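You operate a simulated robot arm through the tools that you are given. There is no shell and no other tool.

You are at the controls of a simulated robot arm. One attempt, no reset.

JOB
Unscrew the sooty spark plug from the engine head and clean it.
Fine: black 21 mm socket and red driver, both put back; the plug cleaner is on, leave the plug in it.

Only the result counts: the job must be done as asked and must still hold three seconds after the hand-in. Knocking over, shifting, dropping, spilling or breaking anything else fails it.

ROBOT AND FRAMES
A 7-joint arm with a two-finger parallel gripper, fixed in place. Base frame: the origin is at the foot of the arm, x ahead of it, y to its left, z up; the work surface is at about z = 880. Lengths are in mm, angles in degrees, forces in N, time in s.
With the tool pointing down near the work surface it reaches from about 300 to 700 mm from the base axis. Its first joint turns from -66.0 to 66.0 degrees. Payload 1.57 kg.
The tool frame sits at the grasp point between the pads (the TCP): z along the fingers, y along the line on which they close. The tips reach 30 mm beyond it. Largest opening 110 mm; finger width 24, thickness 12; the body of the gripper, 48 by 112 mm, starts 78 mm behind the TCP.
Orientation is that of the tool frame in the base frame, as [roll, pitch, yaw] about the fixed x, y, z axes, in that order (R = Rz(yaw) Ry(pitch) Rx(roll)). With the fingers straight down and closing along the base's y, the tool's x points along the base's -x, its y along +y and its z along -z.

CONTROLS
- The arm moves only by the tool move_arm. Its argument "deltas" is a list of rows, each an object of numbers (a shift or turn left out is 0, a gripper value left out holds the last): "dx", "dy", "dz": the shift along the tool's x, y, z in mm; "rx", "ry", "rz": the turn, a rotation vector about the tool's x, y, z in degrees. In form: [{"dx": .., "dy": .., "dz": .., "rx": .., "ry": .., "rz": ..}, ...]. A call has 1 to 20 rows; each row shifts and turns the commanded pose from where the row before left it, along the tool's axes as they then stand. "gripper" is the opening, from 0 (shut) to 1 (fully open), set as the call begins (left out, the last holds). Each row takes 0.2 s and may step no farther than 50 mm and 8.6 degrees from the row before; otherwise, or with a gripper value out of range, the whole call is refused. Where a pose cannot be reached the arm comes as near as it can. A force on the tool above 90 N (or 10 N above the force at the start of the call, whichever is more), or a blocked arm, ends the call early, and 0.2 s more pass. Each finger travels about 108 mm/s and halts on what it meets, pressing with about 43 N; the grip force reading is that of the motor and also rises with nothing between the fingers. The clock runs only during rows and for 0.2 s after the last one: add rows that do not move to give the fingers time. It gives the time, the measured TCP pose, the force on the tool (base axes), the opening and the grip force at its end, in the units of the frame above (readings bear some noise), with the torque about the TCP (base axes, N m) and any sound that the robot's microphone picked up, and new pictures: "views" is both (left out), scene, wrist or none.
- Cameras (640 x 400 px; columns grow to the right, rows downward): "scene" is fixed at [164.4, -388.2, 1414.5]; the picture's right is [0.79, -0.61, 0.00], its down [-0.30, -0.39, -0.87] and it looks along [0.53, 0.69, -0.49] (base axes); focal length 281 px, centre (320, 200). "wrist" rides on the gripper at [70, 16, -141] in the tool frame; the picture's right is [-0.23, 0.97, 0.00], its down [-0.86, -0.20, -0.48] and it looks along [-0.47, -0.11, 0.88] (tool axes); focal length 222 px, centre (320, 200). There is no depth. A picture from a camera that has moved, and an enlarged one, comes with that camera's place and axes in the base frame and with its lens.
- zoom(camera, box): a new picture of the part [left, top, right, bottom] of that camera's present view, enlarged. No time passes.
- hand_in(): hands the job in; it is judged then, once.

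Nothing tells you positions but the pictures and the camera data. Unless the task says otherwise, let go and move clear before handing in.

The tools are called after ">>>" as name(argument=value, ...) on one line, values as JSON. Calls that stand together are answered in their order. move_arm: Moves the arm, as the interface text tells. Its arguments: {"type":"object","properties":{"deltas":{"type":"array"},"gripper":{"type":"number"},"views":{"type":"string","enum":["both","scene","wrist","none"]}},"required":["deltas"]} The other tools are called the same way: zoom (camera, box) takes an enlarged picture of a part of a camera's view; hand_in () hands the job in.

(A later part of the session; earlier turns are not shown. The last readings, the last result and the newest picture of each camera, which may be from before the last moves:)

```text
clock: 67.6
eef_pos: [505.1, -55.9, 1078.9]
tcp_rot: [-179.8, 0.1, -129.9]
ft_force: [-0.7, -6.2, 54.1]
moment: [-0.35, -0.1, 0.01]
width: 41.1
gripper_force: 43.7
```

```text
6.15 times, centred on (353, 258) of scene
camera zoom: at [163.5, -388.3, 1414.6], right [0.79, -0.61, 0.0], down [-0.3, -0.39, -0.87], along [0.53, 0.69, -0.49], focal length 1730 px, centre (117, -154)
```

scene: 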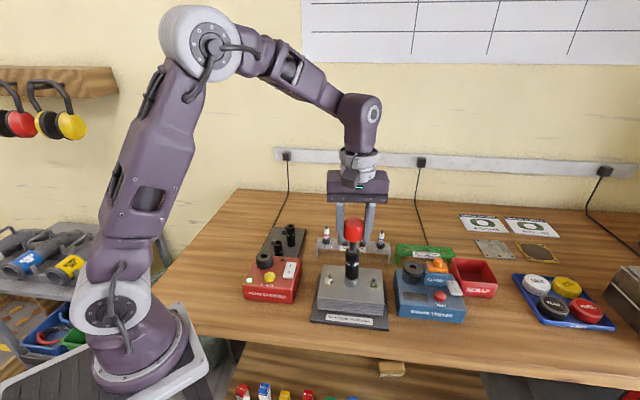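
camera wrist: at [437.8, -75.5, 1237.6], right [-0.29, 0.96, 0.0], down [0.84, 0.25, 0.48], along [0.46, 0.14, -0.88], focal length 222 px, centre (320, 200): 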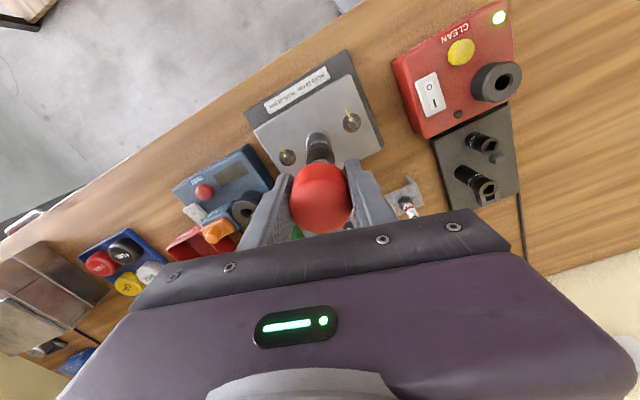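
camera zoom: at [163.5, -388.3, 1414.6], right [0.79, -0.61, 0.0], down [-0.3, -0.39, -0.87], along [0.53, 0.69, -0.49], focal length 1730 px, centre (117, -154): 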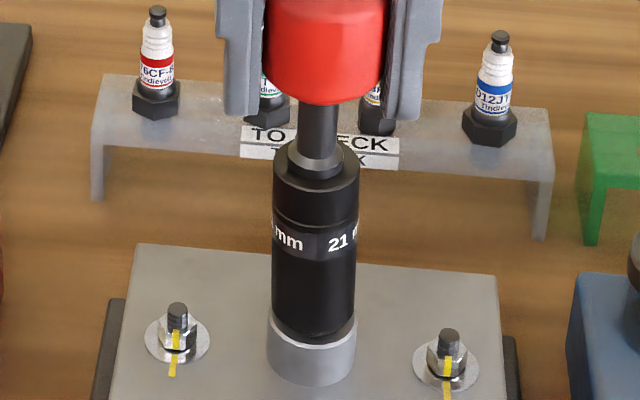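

>>> move_arm(deltas=[{"dy": -0.6}, {"rz": -8, "dy": -0.26}, {"rz": -8, "dy": -0.26}, {"rz": -8, "dy": -0.26}, {"rz": -8, "dy": -0.26}, {"rz": -8, "dy": -0.26}, {"rz": -8, "dy": -0.26}, {}], views="scene")

>>> zoom(camera="scene", box=[336, 225, 370, 290])

```text
clock: 69.4
eef_pos: [506.2, -58.0, 1078.6]
tcp_rot: [-179.8, 0.0, -82.0]
ft_force: [-10.7, -6.4, 60.0]
moment: [-0.42, 0.58, -0.04]
width: 41.1
gripper_force: 42.8
```

scene: 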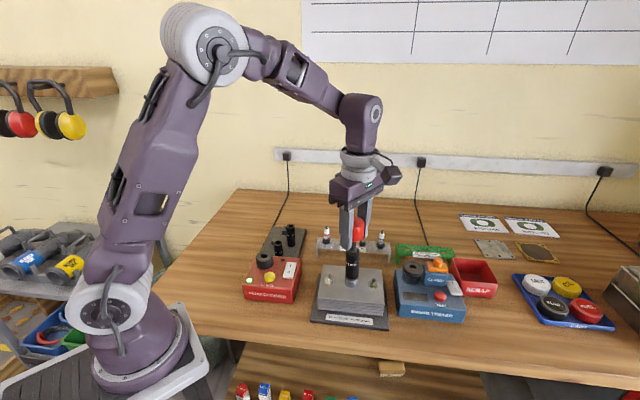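

```text
6.15 times, centred on (353, 258) of scene
camera zoom: at [163.1, -388.3, 1414.6], right [0.79, -0.61, 0.0], down [-0.3, -0.39, -0.87], along [0.53, 0.69, -0.49], focal length 1730 px, centre (117, -154)
```

zoom: 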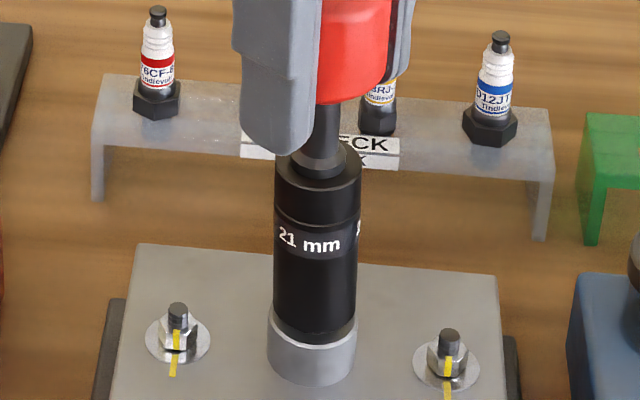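

>>> move_arm(deltas=[{"dy": 0.3, "dx": 0.1}, {"rz": -8, "dy": -0.2}, {"rz": -8, "dy": -0.2}, {"rz": -8, "dy": -0.2}, {"rz": -8, "dy": -0.2}, {"rz": -8, "dy": -0.2}, {"rz": -8, "dy": -0.2}, {"rz": -8, "dy": -0.2}, {"rz": -8, "dy": -0.2}, {}], views="scene")

>>> zoom(camera="scene", box=[336, 225, 370, 290])

```text
clock: 71.6
eef_pos: [508.1, -55.4, 1078.9]
tcp_rot: [-179.9, -0.3, -17.9]
ft_force: [-6.6, -7.3, 68.7]
moment: [-0.52, 0.45, -0.01]
width: 41.0
gripper_force: 42.9
```

scene: 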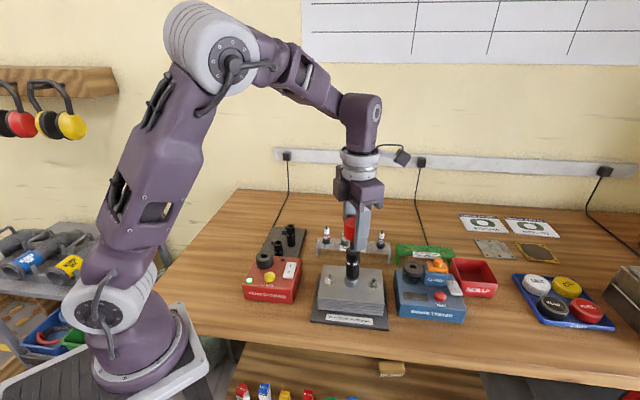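

```text
6.15 times, centred on (353, 258) of scene
camera zoom: at [163.0, -388.3, 1414.6], right [0.79, -0.61, 0.0], down [-0.3, -0.39, -0.87], along [0.53, 0.69, -0.49], focal length 1730 px, centre (117, -154)
```

zoom: 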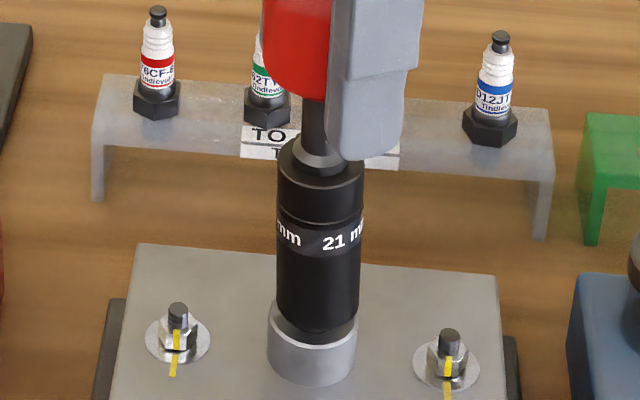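

Fz keeps creeping up (54 to 60 to 69 N) as I turn, as if the plug were rising on a thread. Let me look closely.

>>> zoom(camera="scene", box=[342, 264, 364, 290])

>>> zoom(camera="wrist", box=[290, 110, 350, 180])

```text
15.38 times, centred on (353, 277) of scene
camera zoom: at [163.0, -388.3, 1414.6], right [0.79, -0.61, 0.0], down [-0.3, -0.39, -0.87], along [0.53, 0.69, -0.49], focal length 4324 px, centre (-188, -985)
```

zoom: 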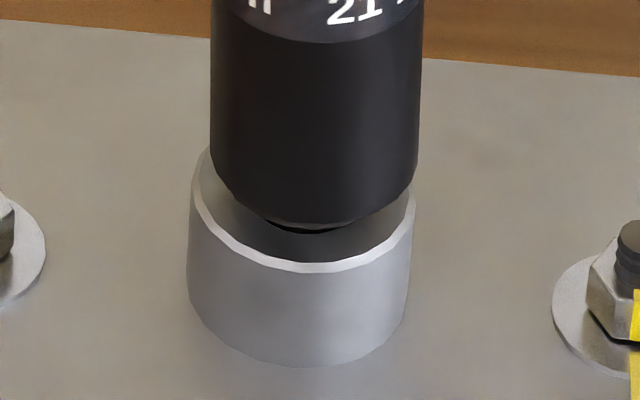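

```text
5.71 times, centred on (320, 145) of wrist
camera zoom: at [569.3, -91.7, 1220.5], right [-0.52, -0.86, 0.0], down [-0.76, 0.45, 0.47], along [-0.4, 0.25, -0.88], focal length 1269 px, centre (320, 514)
```

zoom: 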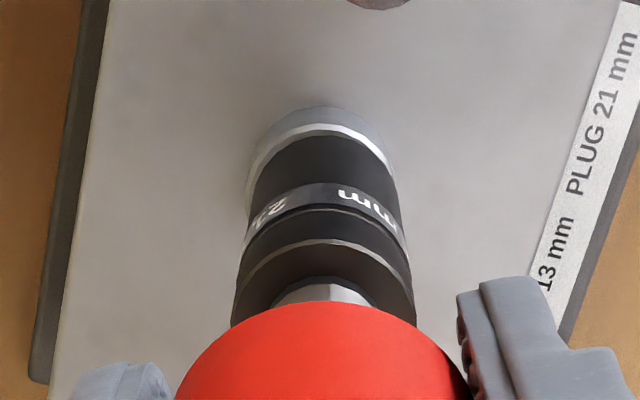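

The plug's collar has risen, so it is unscrewing. I'll keep turning, easing upward a little.

>>> move_arm(deltas=[{"dx": -0.1, "dy": 0.25, "dz": -0.5}, {"rz": -8, "dy": -0.15, "dz": -0.05}, {"rz": -8, "dy": -0.15, "dz": -0.05}, {"rz": -8, "dy": -0.15, "dz": -0.05}, {"rz": -8, "dy": -0.15, "dz": -0.05}, {"rz": -8, "dy": -0.15, "dz": -0.05}, {}], views="scene")

>>> zoom(camera="scene", box=[342, 264, 364, 290])

```text
clock: 73.2
eef_pos: [507.6, -54.7, 1079.6]
tcp_rot: [179.9, -0.3, 22.1]
ft_force: [-1.3, -8.3, 62.7]
moment: [-0.61, 0.09, -0.03]
width: 41.4
gripper_force: 42.5
```

scene: 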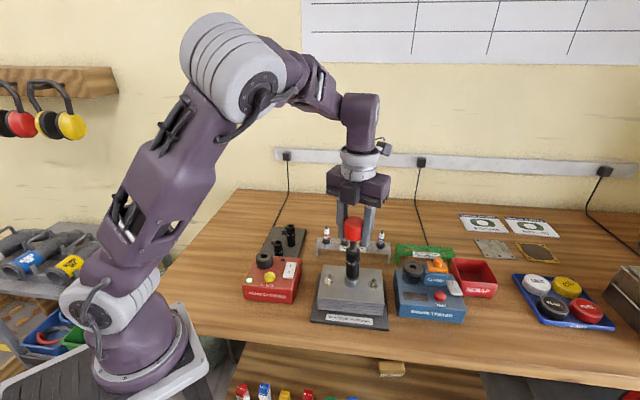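

```text
15.38 times, centred on (353, 277) of scene
camera zoom: at [163.3, -388.3, 1414.6], right [0.79, -0.61, 0.0], down [-0.3, -0.39, -0.87], along [0.53, 0.69, -0.49], focal length 4324 px, centre (-188, -985)
```

zoom: 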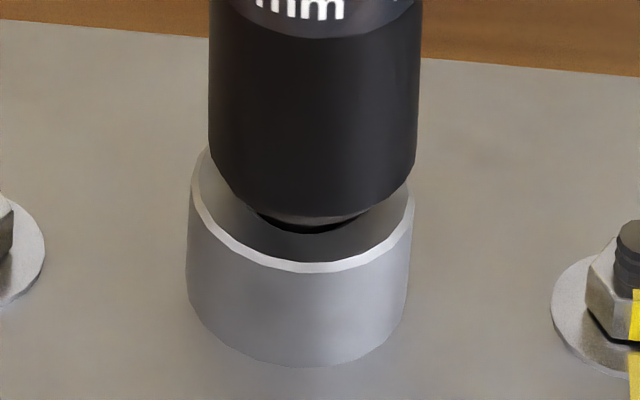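

>>> move_arm(deltas=[{"dz": -0.4, "dy": 0.3}, {"rz": -8, "dy": -0.15, "dz": -0.1}, {"rz": -8, "dy": -0.15, "dz": -0.1}, {"rz": -8, "dy": -0.15, "dz": -0.1}, {"rz": -8, "dy": -0.15, "dz": -0.1}, {"rz": -8, "dy": -0.15, "dz": -0.1}, {}], views="scene")

>>> zoom(camera="scene", box=[342, 264, 364, 290])

```text
clock: 74.8
eef_pos: [496.1, -45.3, 1076.8]
tcp_rot: [179.4, -0.1, 61.8]
ft_force: [12.2, -18.6, 57.6]
moment: [-1.4, -1.0, -0.09]
width: 44.3
gripper_force: 43.5
out of reach, approached as far as the arm can: row 6
```

scene: 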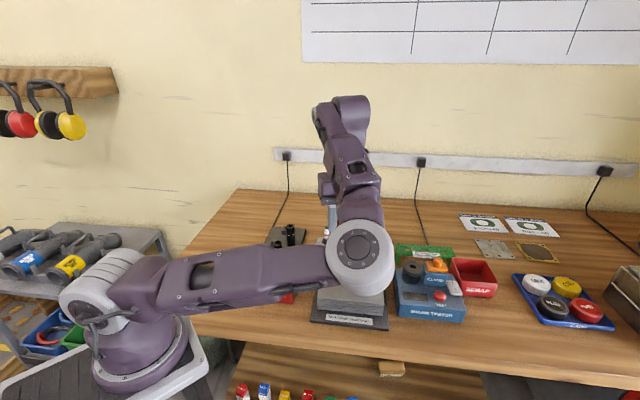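

```text
15.38 times, centred on (353, 277) of scene
camera zoom: at [163.8, -388.7, 1414.4], right [0.79, -0.61, 0.0], down [-0.3, -0.39, -0.87], along [0.53, 0.69, -0.49], focal length 4324 px, centre (-188, -985)
```

zoom: 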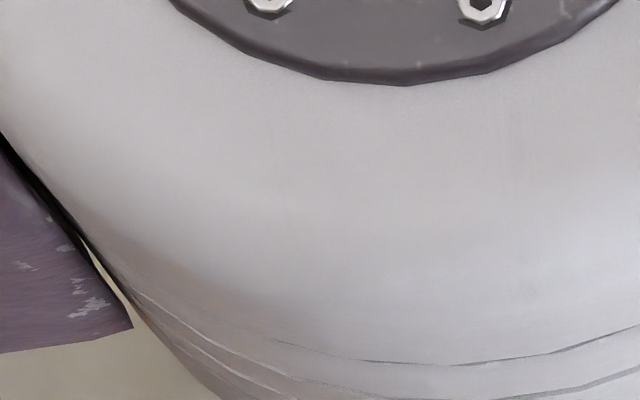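

The arm ran out of wrist range and the elbow swung down. I'll reverse the last turn immediately.

>>> move_arm(deltas=[{"rz": 4, "dy": 0.08}, {"rz": 4, "dy": 0.08}, {"rz": 4, "dy": 0.08}], views="both")

```text
clock: 75.6
eef_pos: [496.5, -43.5, 1075.4]
tcp_rot: [179.6, -0.5, 50.0]
ft_force: [22.8, -2.5, 42.2]
moment: [-0.38, -1.51, 0.3]
width: 44.4
gripper_force: 42.8
camera wrist: at [554.4, 0.2, 1217.2], right [0.6, -0.8, 0.0], down [-0.71, -0.53, 0.47], along [-0.38, -0.28, -0.88], focal length 222 px, centre (320, 200)
```

scene: 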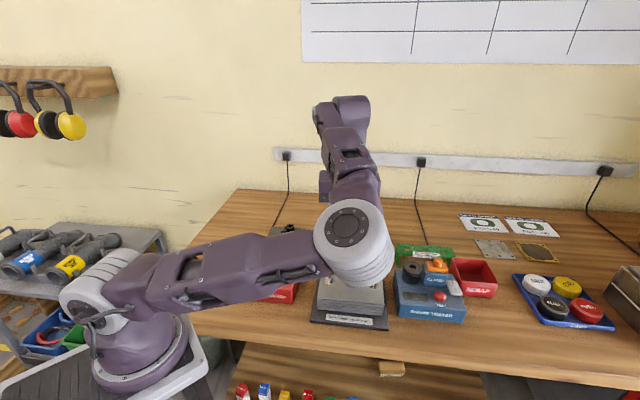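
wrist: 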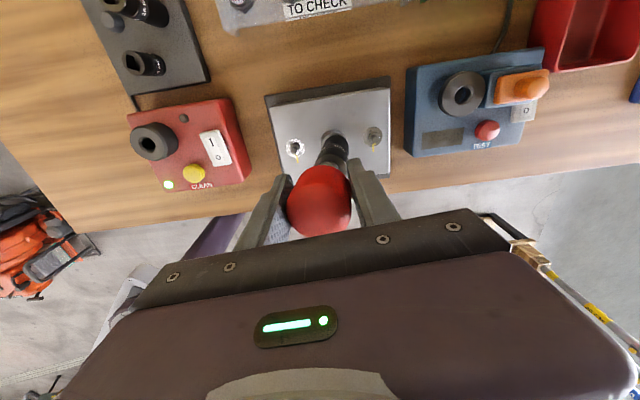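

>>> move_arm(deltas=[{"rz": 4, "dy": 0.08}, {"rz": 4, "dy": 0.08}, {"rz": 4, "dy": 0.08}], views="both")

>>> zoom(camera="wrist", box=[270, 100, 390, 230])

```text
clock: 76.4
eef_pos: [496.9, -45.9, 1074.5]
tcp_rot: [179.8, -0.2, 37.9]
ft_force: [20.0, -1.8, 32.2]
moment: [-0.19, -1.3, 0.28]
width: 44.3
gripper_force: 43.0
camera wrist: at [562.1, -13.6, 1216.2], right [0.42, -0.91, 0.0], down [-0.8, -0.37, 0.48], along [-0.43, -0.2, -0.88], focal length 222 px, centre (320, 200)
```

scene: 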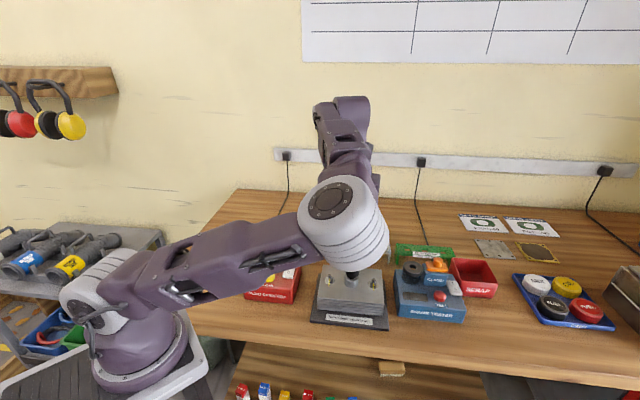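
wrist: 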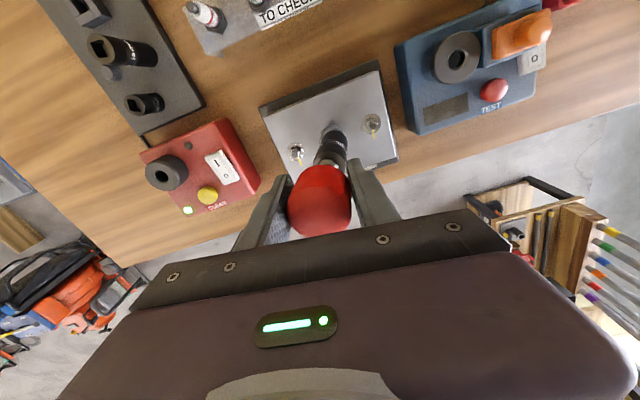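

```text
3.08 times, centred on (330, 165) of wrist
camera zoom: at [562.1, -13.6, 1216.2], right [0.42, -0.91, 0.0], down [-0.8, -0.37, 0.48], along [-0.43, -0.2, -0.88], focal length 684 px, centre (289, 308)
```

zoom: 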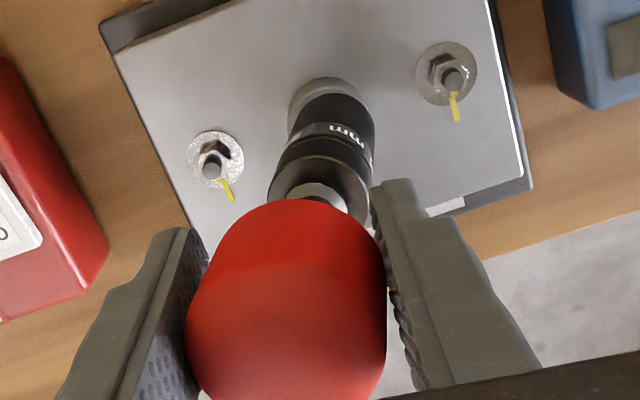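

The driver and socket are leaning because the TCP drifted about 14 mm. I'll ease the TCP back over the plug axis in small steps to bring them upright.

>>> move_arm(deltas=[{"dx": 0.4, "dy": 2, "dz": -0.6}, {"dx": 0.4, "dy": 2, "dz": -0.6}, {"dx": 0.4, "dy": 2, "dz": -0.6}, {"dx": 0.4, "dy": 2, "dz": -0.6}, {}], views="both")

>>> zoom(camera="wrist", box=[270, 100, 390, 230])

>>> zoom(camera="scene", box=[310, 220, 400, 320])

```text
clock: 77.6
eef_pos: [501.4, -50.2, 1076.9]
tcp_rot: [-179.9, 0.0, 37.9]
ft_force: [0.3, 0.0, -1.0]
moment: [0.05, 0.02, 0.0]
width: 43.2
gripper_force: 43.2
camera wrist: at [567.7, -18.4, 1217.6], right [0.42, -0.91, 0.0], down [-0.8, -0.37, 0.48], along [-0.44, -0.2, -0.88], focal length 222 px, centre (320, 200)
```

scene: 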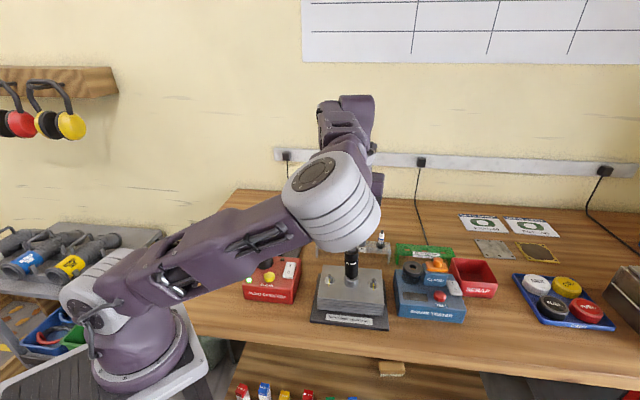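
wrist: 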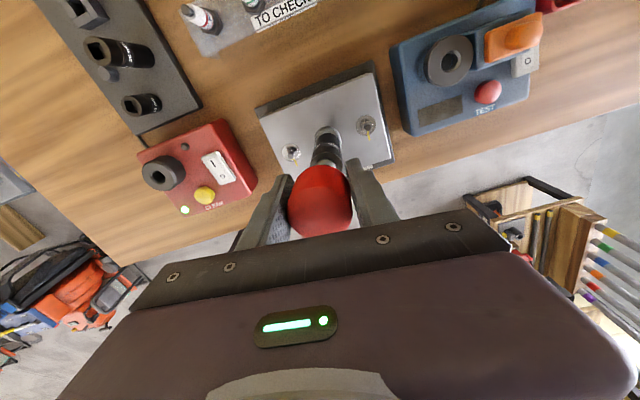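

```text
3.08 times, centred on (330, 165) of wrist
camera zoom: at [567.7, -18.4, 1217.6], right [0.42, -0.91, 0.0], down [-0.8, -0.37, 0.48], along [-0.44, -0.2, -0.88], focal length 684 px, centre (289, 308)
```

zoom: 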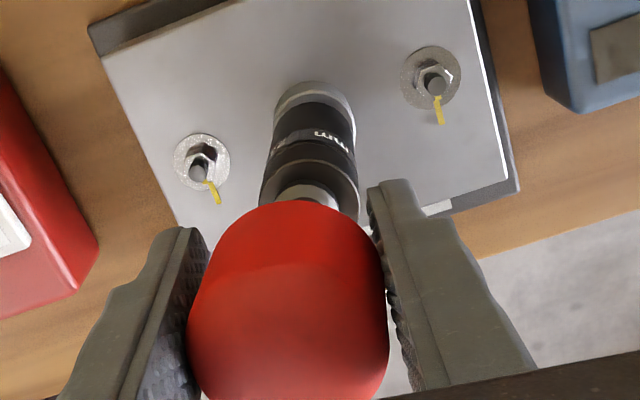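

```text
4.00 times, centred on (355, 270) of scene
camera zoom: at [164.4, -388.2, 1414.5], right [0.79, -0.61, 0.0], down [-0.3, -0.39, -0.87], along [0.53, 0.69, -0.49], focal length 1124 px, centre (180, -80)
```

zoom: 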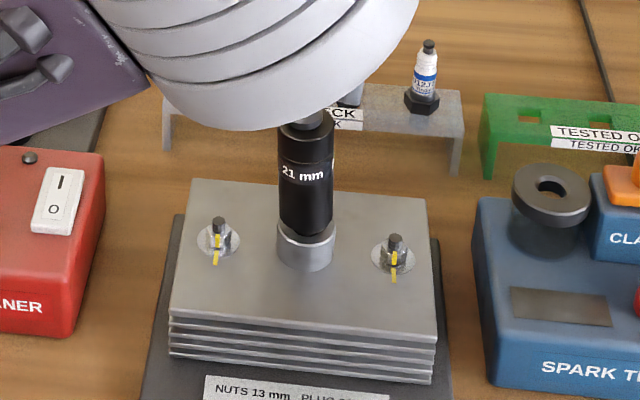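

Forces are zero and the socket is upright on the plug. I'll lift the driver out, then unwind the wrist.

>>> move_arm(deltas=[{"dz": -4}, {"dz": -6}, {"dz": -10}, {"dz": -10}, {}], views="both")

>>> zoom(camera="scene", box=[320, 215, 390, 300])

>>> zoom(camera="wrist", box=[270, 100, 390, 230])

```text
clock: 78.8
eef_pos: [501.7, -49.7, 1106.9]
tcp_rot: [180.0, 0.1, 37.9]
ft_force: [0.2, 0.2, -2.3]
moment: [-0.03, 0.02, -0.03]
width: 42.9
gripper_force: 42.9
camera wrist: at [567.7, -18.3, 1248.1], right [0.42, -0.91, 0.0], down [-0.8, -0.37, 0.48], along [-0.43, -0.2, -0.88], focal length 222 px, centre (320, 200)
```

scene: 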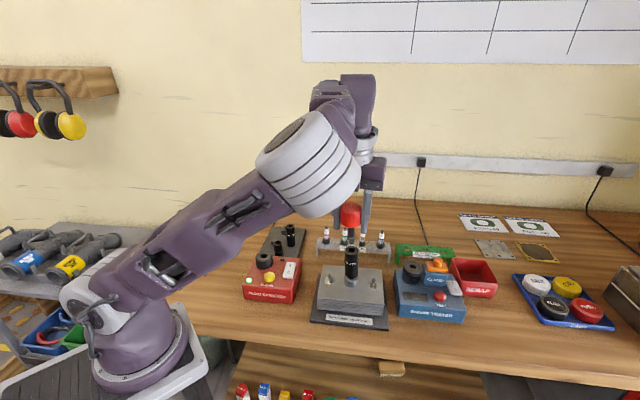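
wrist: 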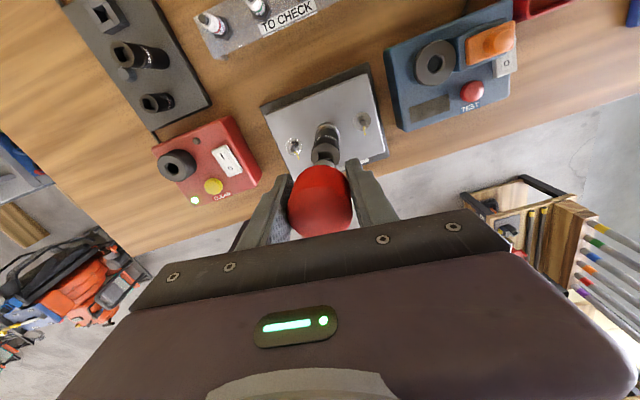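

```text
4.71 times, centred on (355, 258) of scene
camera zoom: at [164.4, -388.2, 1414.5], right [0.79, -0.61, 0.0], down [-0.3, -0.39, -0.87], along [0.53, 0.69, -0.49], focal length 1323 px, centre (155, -71)
```

zoom: 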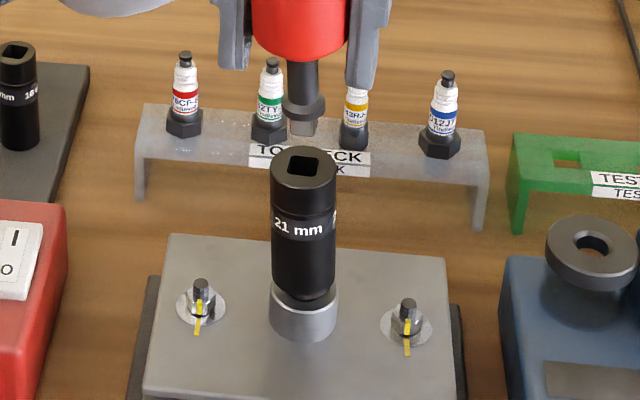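

```text
3.08 times, centred on (330, 165) of wrist
camera zoom: at [567.7, -18.3, 1248.1], right [0.42, -0.91, 0.0], down [-0.8, -0.37, 0.48], along [-0.43, -0.2, -0.88], focal length 684 px, centre (289, 308)
```

zoom: 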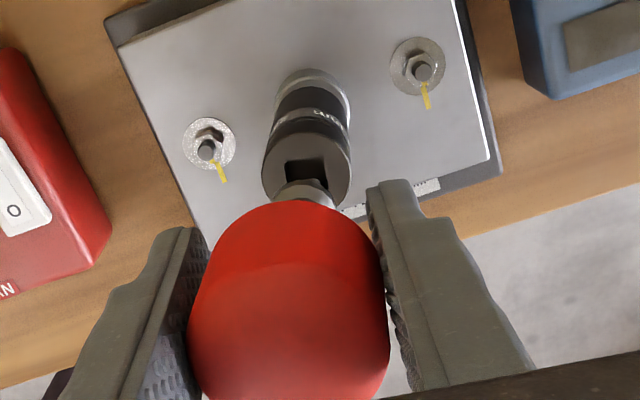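

The driver came out but is tilted a few degrees in the grip. I'll unwind to yaw -142 (square symmetry), then re-seat it in the socket, where I can release and regrip it straight.

>>> move_arm(deltas=[{"dz": -10}, {"rz": 8}, {"rz": 8}, {"rz": 8}, {"rz": 8}, {"rz": 8}, {"rz": 8}, {"rz": 8}, {"rz": 8}, {"rz": 8}, {"rz": 8}, {}], views="scene")

>>> move_arm(deltas=[{"rz": 8}, {"rz": 8}, {"rz": 8}, {"rz": 8}, {"rz": 8}, {"rz": 8}, {"rz": 8}, {"rz": 8}, {"rz": 8}, {"rz": 8}, {"rz": 8}, {"rz": 8}, {"rz": 4}, {}], views="both")

>>> zoom(camera="scene", box=[325, 190, 385, 270])

>>> zoom(camera="wrist", box=[280, 110, 360, 210])

```text
clock: 81.4
eef_pos: [501.8, -50.4, 1116.3]
tcp_rot: [180.0, 0.1, -42.1]
ft_force: [0.4, 0.5, -1.9]
moment: [0.01, 0.0, -0.01]
width: 41.9
gripper_force: 42.2
```

scene: 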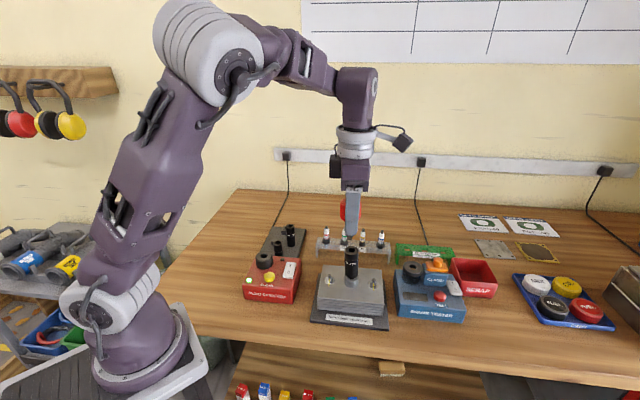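

```text
clock: 84.4
eef_pos: [502.4, -49.3, 1116.9]
tcp_rot: [-179.9, -0.1, -142.0]
ft_force: [0.0, 0.5, -1.1]
moment: [0.0, -0.01, 0.02]
width: 41.2
gripper_force: 43.2
camera wrist: at [437.9, -78.8, 1257.9], right [-0.42, 0.91, 0.0], down [0.8, 0.37, 0.48], along [0.43, 0.2, -0.88], focal length 222 px, centre (320, 200)
```

scene: 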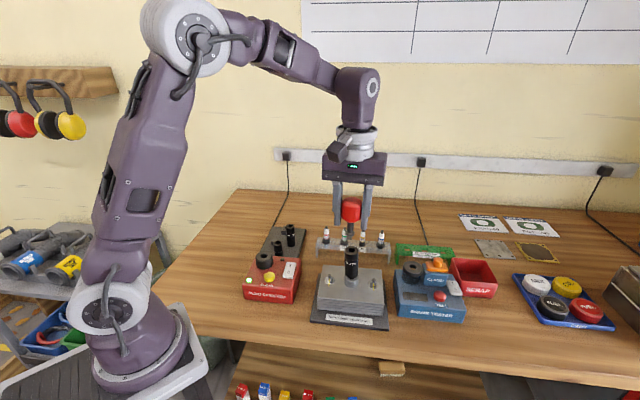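
wrist: 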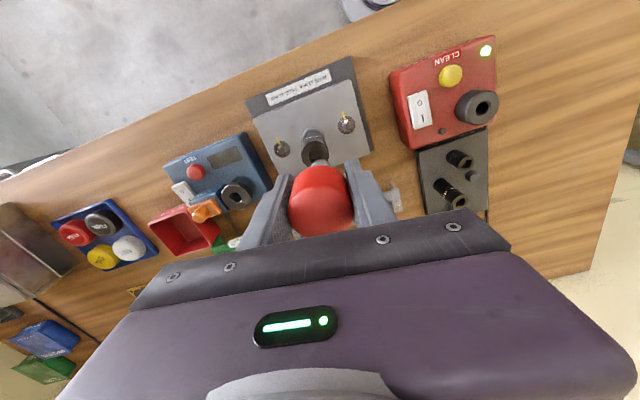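

```text
5.00 times, centred on (355, 230) of scene
camera zoom: at [164.4, -388.2, 1414.5], right [0.79, -0.61, 0.0], down [-0.3, -0.39, -0.87], along [0.53, 0.69, -0.49], focal length 1405 px, centre (145, 50)
```

zoom: 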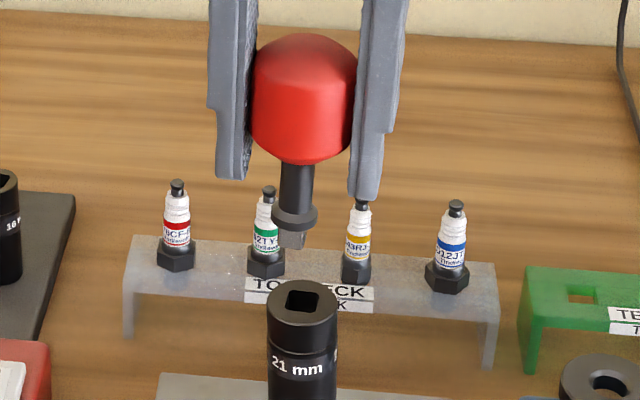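

```text
4.00 times, centred on (320, 160) of wrist
camera zoom: at [437.9, -78.8, 1257.9], right [-0.42, 0.91, 0.0], down [0.8, 0.37, 0.48], along [0.43, 0.2, -0.88], focal length 888 px, centre (320, 360)
```

zoom: 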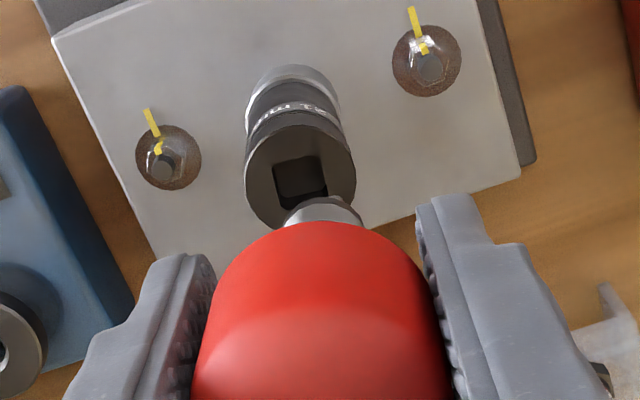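

>>> zoom(camera="wrist", box=[300, 130, 336, 170])

>>> zoom(camera="scene", box=[336, 225, 370, 290])

>>> zoom(camera="scene", box=[342, 264, 364, 290])

```text
10.00 times, centred on (318, 150) of wrist
camera zoom: at [437.9, -78.8, 1257.9], right [-0.42, 0.91, 0.0], down [0.8, 0.37, 0.48], along [0.43, 0.2, -0.88], focal length 2221 px, centre (340, 700)
```

zoom: 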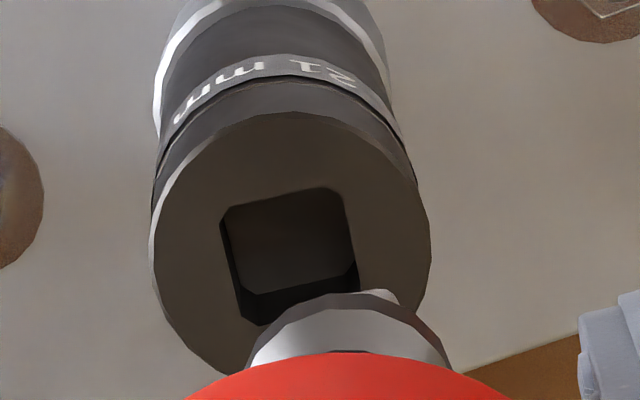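

```text
6.15 times, centred on (353, 258) of scene
camera zoom: at [164.4, -388.2, 1414.5], right [0.79, -0.61, 0.0], down [-0.3, -0.39, -0.87], along [0.53, 0.69, -0.49], focal length 1730 px, centre (117, -154)
```

zoom: 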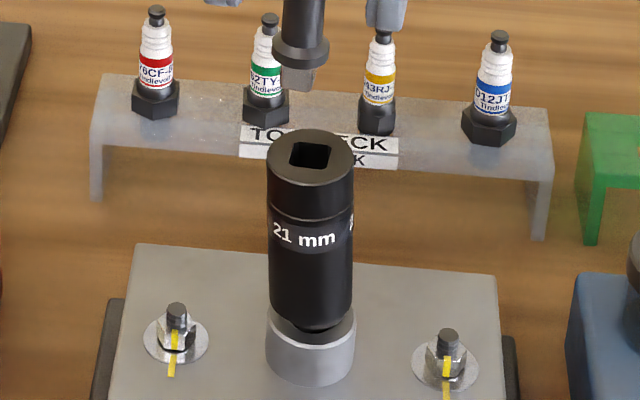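

```text
15.38 times, centred on (353, 277) of scene
camera zoom: at [164.4, -388.2, 1414.5], right [0.79, -0.61, 0.0], down [-0.3, -0.39, -0.87], along [0.53, 0.69, -0.49], focal length 4324 px, centre (-188, -985)
```

zoom: 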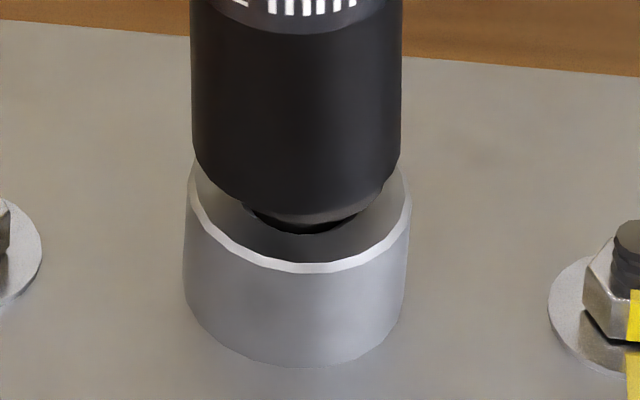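

The driver self-aligned in the grip, and the plug collar is visibly raised. I'll shift the driver back over the socket's hole and check.

>>> move_arm(deltas=[{"dx": 3.1, "dy": -5.85, "rz": -1.7}, {"dz": 9}, {"dz": 8}, {}, {}])

>>> zoom(camera="scene", box=[336, 225, 370, 265])

>>> zoom(camera="wrist", box=[295, 125, 345, 180])

```text
clock: 85.6
eef_pos: [503.3, -57.5, 1101.1]
tcp_rot: [180.0, 0.0, -140.4]
ft_force: [0.3, 0.1, -1.8]
moment: [0.05, -0.02, -0.01]
width: 41.4
gripper_force: 42.8
camera wrist: at [440.0, -87.6, 1241.2], right [-0.45, 0.89, 0.0], down [0.79, 0.39, 0.48], along [0.43, 0.21, -0.88], focal length 222 px, centre (320, 200)
```

scene: 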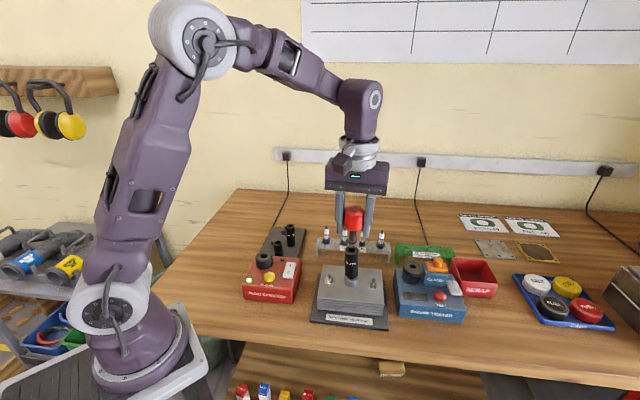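
wrist: 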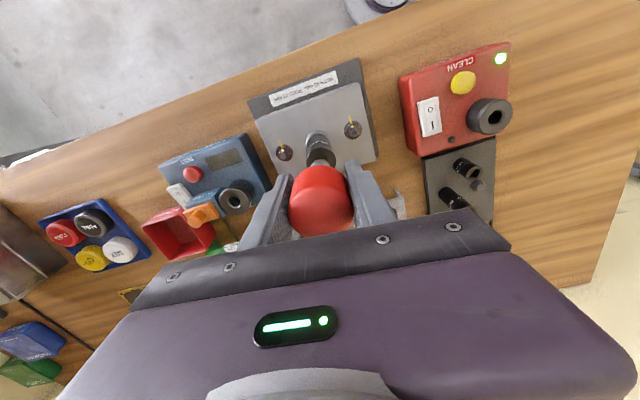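

```text
10.00 times, centred on (353, 245) of scene
camera zoom: at [164.4, -388.2, 1414.5], right [0.79, -0.61, 0.0], down [-0.3, -0.39, -0.87], along [0.53, 0.69, -0.49], focal length 2811 px, centre (-10, -250)
```

zoom: 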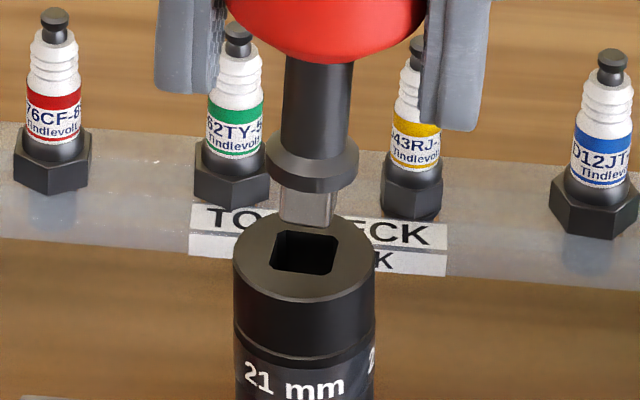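

```text
7.27 times, centred on (320, 152) of wrist
camera zoom: at [440.0, -87.6, 1241.2], right [-0.45, 0.89, 0.0], down [0.79, 0.39, 0.48], along [0.43, 0.21, -0.88], focal length 1615 px, centre (320, 546)
```

zoom: 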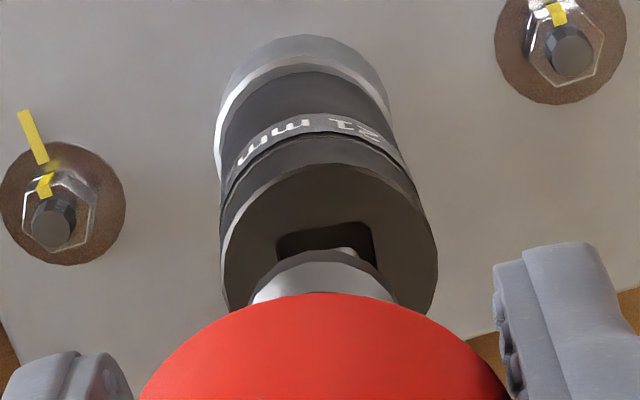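

>>> move_arm(deltas=[{"dx": 0.2, "dy": 0.8}, {"dz": 4}, {"dz": 4}, {"dz": 3}, {"dz": 2}, {}], views="scene")

>>> zoom(camera="scene", box=[336, 225, 370, 265])

```text
clock: 87.0
eef_pos: [502.8, -55.6, 1087.5]
tcp_rot: [179.9, 0.0, -140.3]
ft_force: [-1.0, 0.6, -1.4]
moment: [-0.02, -0.01, 0.0]
width: 41.2
gripper_force: 43.9
```

scene: 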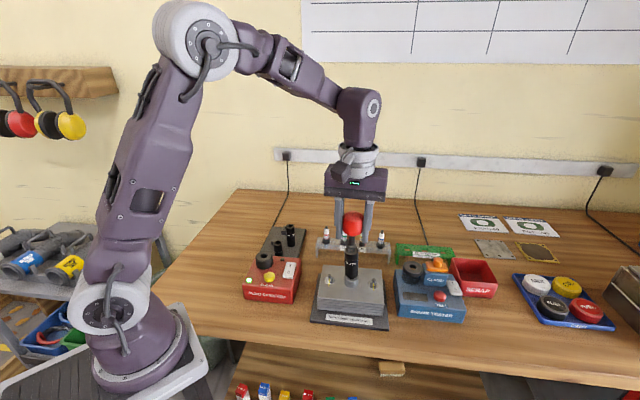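

```text
10.00 times, centred on (353, 245) of scene
camera zoom: at [164.4, -388.2, 1414.5], right [0.79, -0.61, 0.0], down [-0.3, -0.39, -0.87], along [0.53, 0.69, -0.49], focal length 2811 px, centre (-10, -250)
```

zoom: 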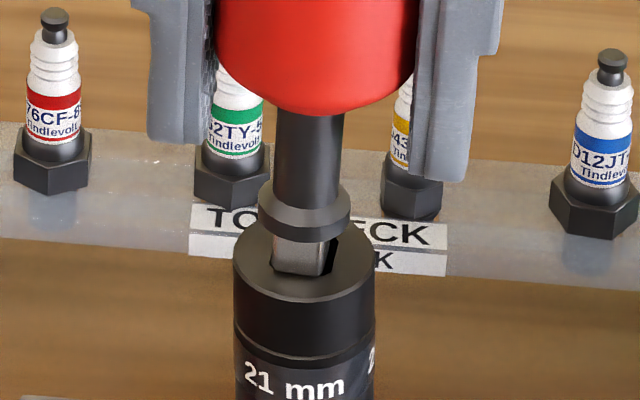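

>>> zoom(camera="scene", box=[343, 240, 361, 260])

>>> zoom(camera="wrist", box=[300, 130, 340, 175])

```text
16.00 times, centred on (352, 250) of scene
camera zoom: at [164.4, -388.2, 1414.5], right [0.79, -0.61, 0.0], down [-0.3, -0.39, -0.87], along [0.53, 0.69, -0.49], focal length 4497 px, centre (-192, -600)
```

zoom: 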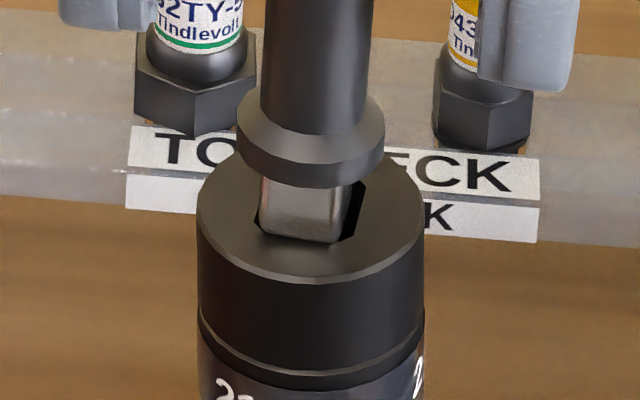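

```text
8.89 times, centred on (320, 152) of wrist
camera zoom: at [439.2, -86.7, 1228.3], right [-0.45, 0.89, 0.0], down [0.79, 0.39, 0.48], along [0.43, 0.21, -0.88], focal length 1974 px, centre (320, 622)
```

zoom: 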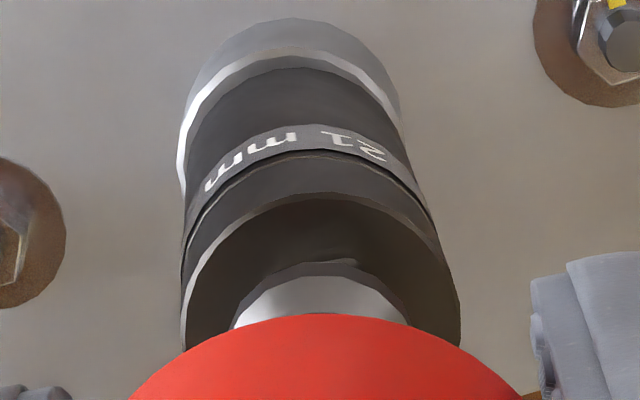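

The tip overlaps the front rim of the hole, so it needs to move about 1.8 mm away from the scene camera. I'll raise slightly, shift, and recheck.

>>> move_arm(deltas=[{"dz": -2}, {"dx": -1.85}, {}], views="none")

>>> zoom(camera="scene", box=[343, 240, 361, 260])

>>> zoom(camera="scene", box=[325, 190, 385, 270])

```text
clock: 87.8
eef_pos: [504.0, -53.6, 1089.3]
tcp_rot: [180.0, 0.1, -140.4]
ft_force: [-0.5, 0.3, -2.3]
moment: [0.0, 0.0, -0.03]
width: 41.5
gripper_force: 43.3
```

```text
16.00 times, centred on (352, 250) of scene
camera zoom: at [164.4, -388.2, 1414.5], right [0.79, -0.61, 0.0], down [-0.3, -0.39, -0.87], along [0.53, 0.69, -0.49], focal length 4497 px, centre (-192, -600)
```

zoom: 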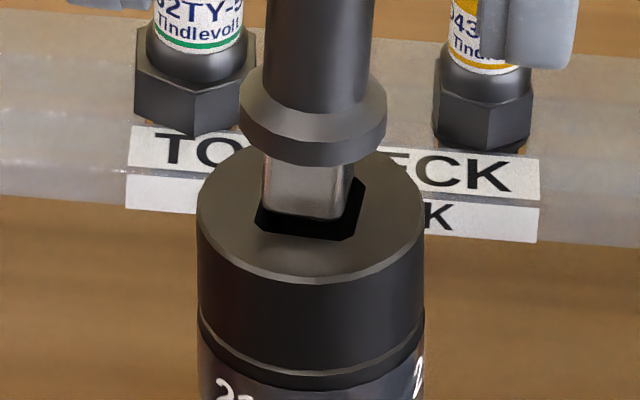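

```text
5.00 times, centred on (355, 230) of scene
camera zoom: at [164.4, -388.2, 1414.5], right [0.79, -0.61, 0.0], down [-0.3, -0.39, -0.87], along [0.53, 0.69, -0.49], focal length 1405 px, centre (145, 50)
```

zoom: 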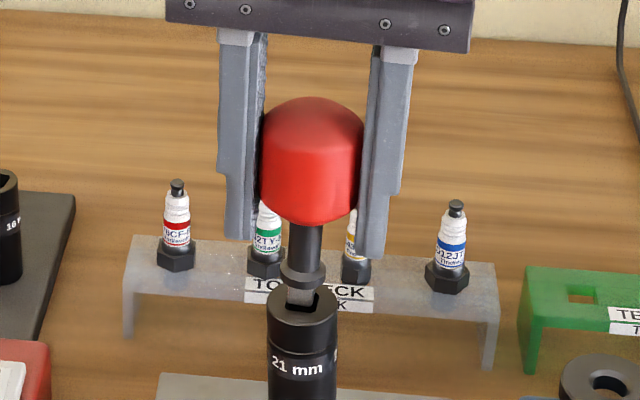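

>>> move_arm(deltas=[{"dz": 2}, {"dz": 2}, {}], views="none")

>>> zoom(camera="scene", box=[343, 240, 361, 260])

```text
clock: 88.6
eef_pos: [504.4, -54.5, 1084.5]
tcp_rot: [179.9, 0.0, -140.3]
ft_force: [0.0, 0.0, -1.3]
moment: [0.03, 0.02, -0.03]
width: 41.1
gripper_force: 42.8
```

```text
16.00 times, centred on (352, 250) of scene
camera zoom: at [164.4, -388.2, 1414.5], right [0.79, -0.61, 0.0], down [-0.3, -0.39, -0.87], along [0.53, 0.69, -0.49], focal length 4497 px, centre (-192, -600)
```

zoom: 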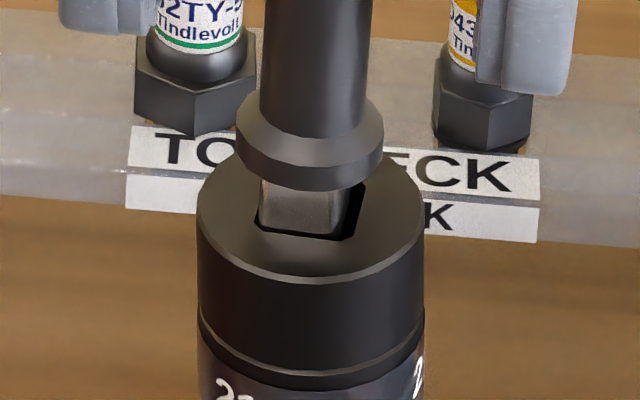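

>>> move_arm(deltas=[{"dz": 1.5, "dx": -0.3, "dy": -0.3}, {"dz": 1.5}, {"dz": 1.5}, {}], views="none")

>>> zoom(camera="scene", box=[343, 240, 361, 260])

```text
clock: 89.6
eef_pos: [504.4, -53.6, 1081.2]
tcp_rot: [-179.9, 0.0, -140.2]
ft_force: [0.6, 0.1, -2.2]
moment: [-0.03, -0.02, 0.03]
width: 40.8
gripper_force: 42.9
```

```text
16.00 times, centred on (352, 250) of scene
camera zoom: at [164.4, -388.2, 1414.5], right [0.79, -0.61, 0.0], down [-0.3, -0.39, -0.87], along [0.53, 0.69, -0.49], focal length 4497 px, centre (-192, -600)
```

zoom: 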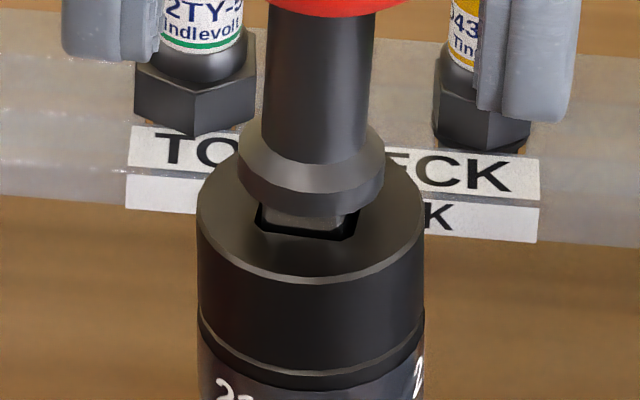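

It's in the hole. I'll lower to seat.

>>> move_arm(deltas=[{"dz": 2}, {"dz": 2}, {"dz": 1.5}, {}], views="none")

>>> move_arm(deltas=[{"dz": 1}, {"dz": 0.5}, {}], views="scene")

>>> zoom(camera="scene", box=[330, 205, 380, 270])

```text
clock: 90.6
eef_pos: [505.1, -54.4, 1076.4]
tcp_rot: [-180.0, 0.1, -140.3]
ft_force: [-0.6, 0.0, 9.5]
moment: [-0.02, -0.03, 0.02]
width: 41.3
gripper_force: 42.4
```

```text
clock: 91.4
eef_pos: [505.2, -55.4, 1075.2]
tcp_rot: [-179.8, 0.2, -140.3]
ft_force: [-3.2, 1.3, 46.6]
moment: [0.05, -0.12, 0.0]
width: 41.2
gripper_force: 42.9
```

scene: 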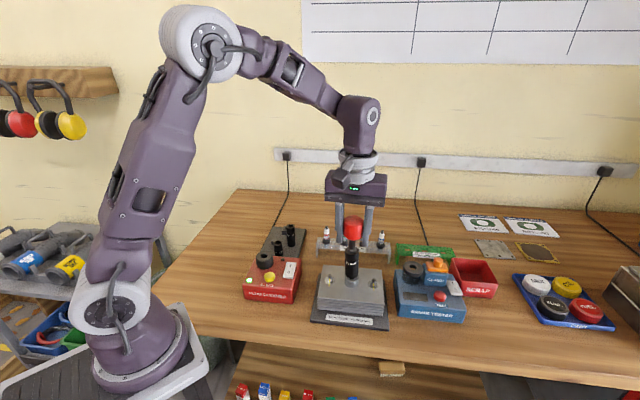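

```text
6.15 times, centred on (355, 238) of scene
camera zoom: at [163.5, -388.1, 1414.6], right [0.79, -0.61, 0.0], down [-0.3, -0.39, -0.87], along [0.53, 0.69, -0.49], focal length 1730 px, centre (105, -31)
```

zoom: 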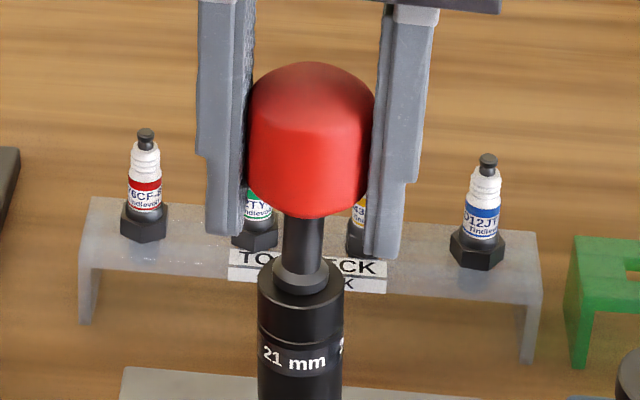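

Seated again. I'll release the driver so it stands in the socket, rewind the gripper to a lower yaw for more turning range, and regrip it centred.

>>> move_arm(deltas=[{"dz": -1}, {}, {}], gripper=0.6, views="scene")

>>> zoom(camera="scene", box=[325, 205, 385, 290])

>>> zoom(camera="wrist", box=[260, 100, 380, 250])

```text
clock: 92.2
eef_pos: [504.9, -54.7, 1074.8]
tcp_rot: [179.9, -0.1, -140.2]
ft_force: [0.1, 0.3, 0.3]
moment: [0.02, 0.02, 0.01]
width: 66.2
gripper_force: 0.1
```

scene: 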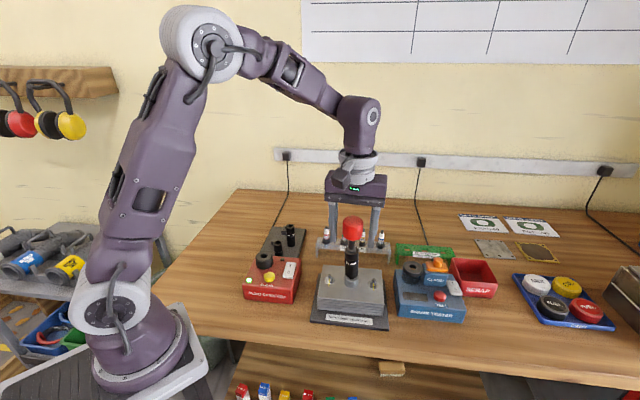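

```text
4.71 times, centred on (355, 248) of scene
camera zoom: at [164.4, -388.2, 1414.5], right [0.79, -0.61, 0.0], down [-0.3, -0.39, -0.87], along [0.53, 0.69, -0.49], focal length 1323 px, centre (155, -24)
```

zoom: 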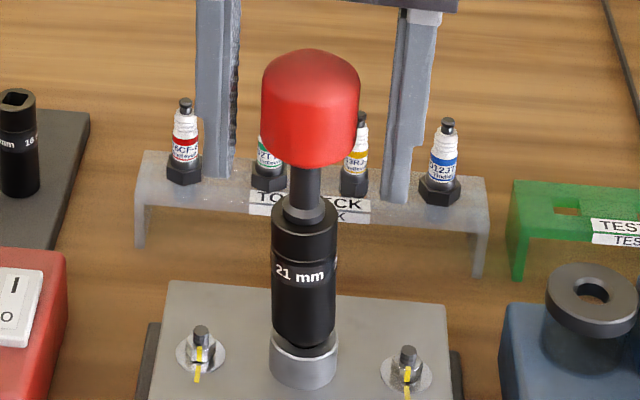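

```text
2.67 times, centred on (320, 175) of wrist
camera zoom: at [441.4, -85.5, 1215.3], right [-0.45, 0.89, 0.0], down [0.79, 0.39, 0.48], along [0.43, 0.21, -0.88], focal length 592 px, centre (320, 267)
```

zoom: 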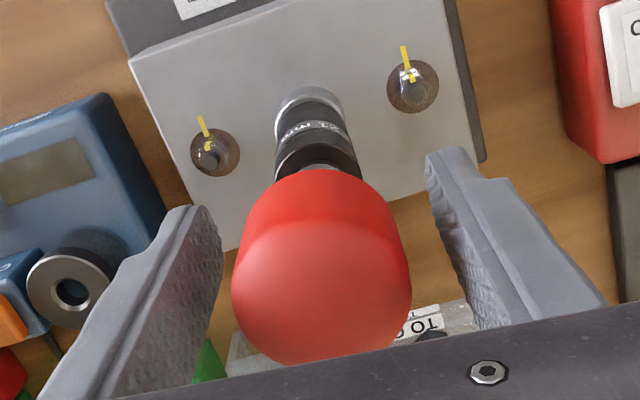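

The driver stands nearly upright in the socket. I'll centre on the handle, rotate the open gripper back 50°, and regrip.

>>> move_arm(deltas=[{"dx": -1.9, "dy": -0.4}, {"rz": 8.4}, {"rz": 8.4}, {"rz": 8.4}, {"rz": 8.4}, {"rz": 8.4}, {"rz": 8}, {}], views="both")

>>> zoom(camera="wrist", box=[260, 100, 380, 250])

```text
clock: 94.0
eef_pos: [505.7, -54.3, 1074.9]
tcp_rot: [180.0, -0.1, 169.6]
ft_force: [-0.6, 0.1, 0.1]
moment: [-0.01, -0.01, -0.01]
width: 66.0
gripper_force: 0.0
camera wrist: at [441.2, -24.1, 1215.7], right [0.4, 0.92, 0.0], down [0.81, -0.35, 0.48], along [0.44, -0.19, -0.88], focal length 222 px, centre (320, 200)
```

scene: 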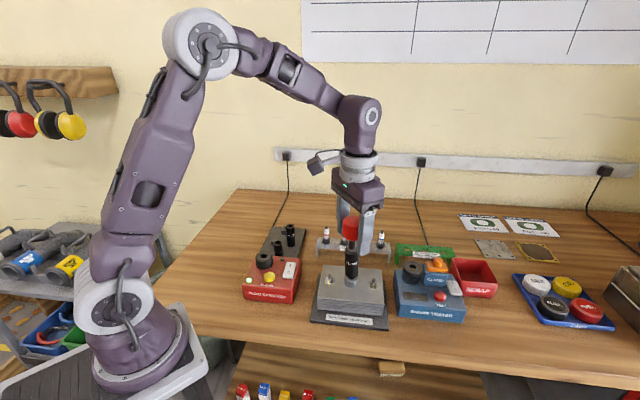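
wrist: 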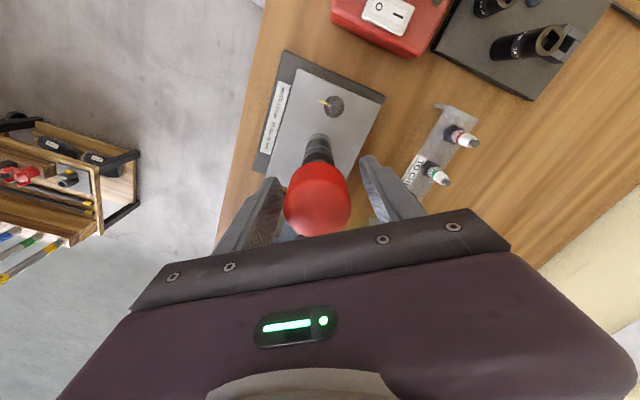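

```text
2.67 times, centred on (320, 175) of wrist
camera zoom: at [441.2, -24.1, 1215.7], right [0.4, 0.92, 0.0], down [0.81, -0.35, 0.48], along [0.44, -0.19, -0.88], focal length 592 px, centre (320, 267)
```

zoom: 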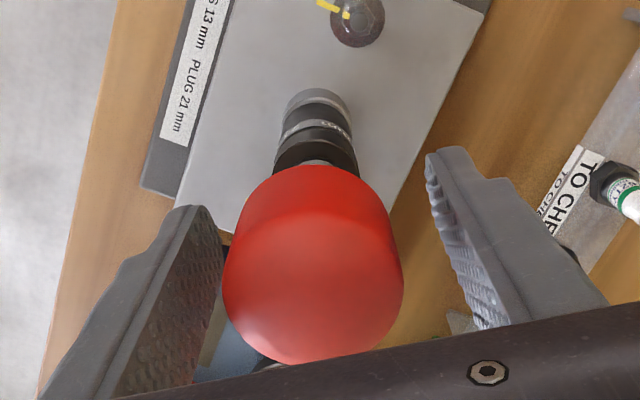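

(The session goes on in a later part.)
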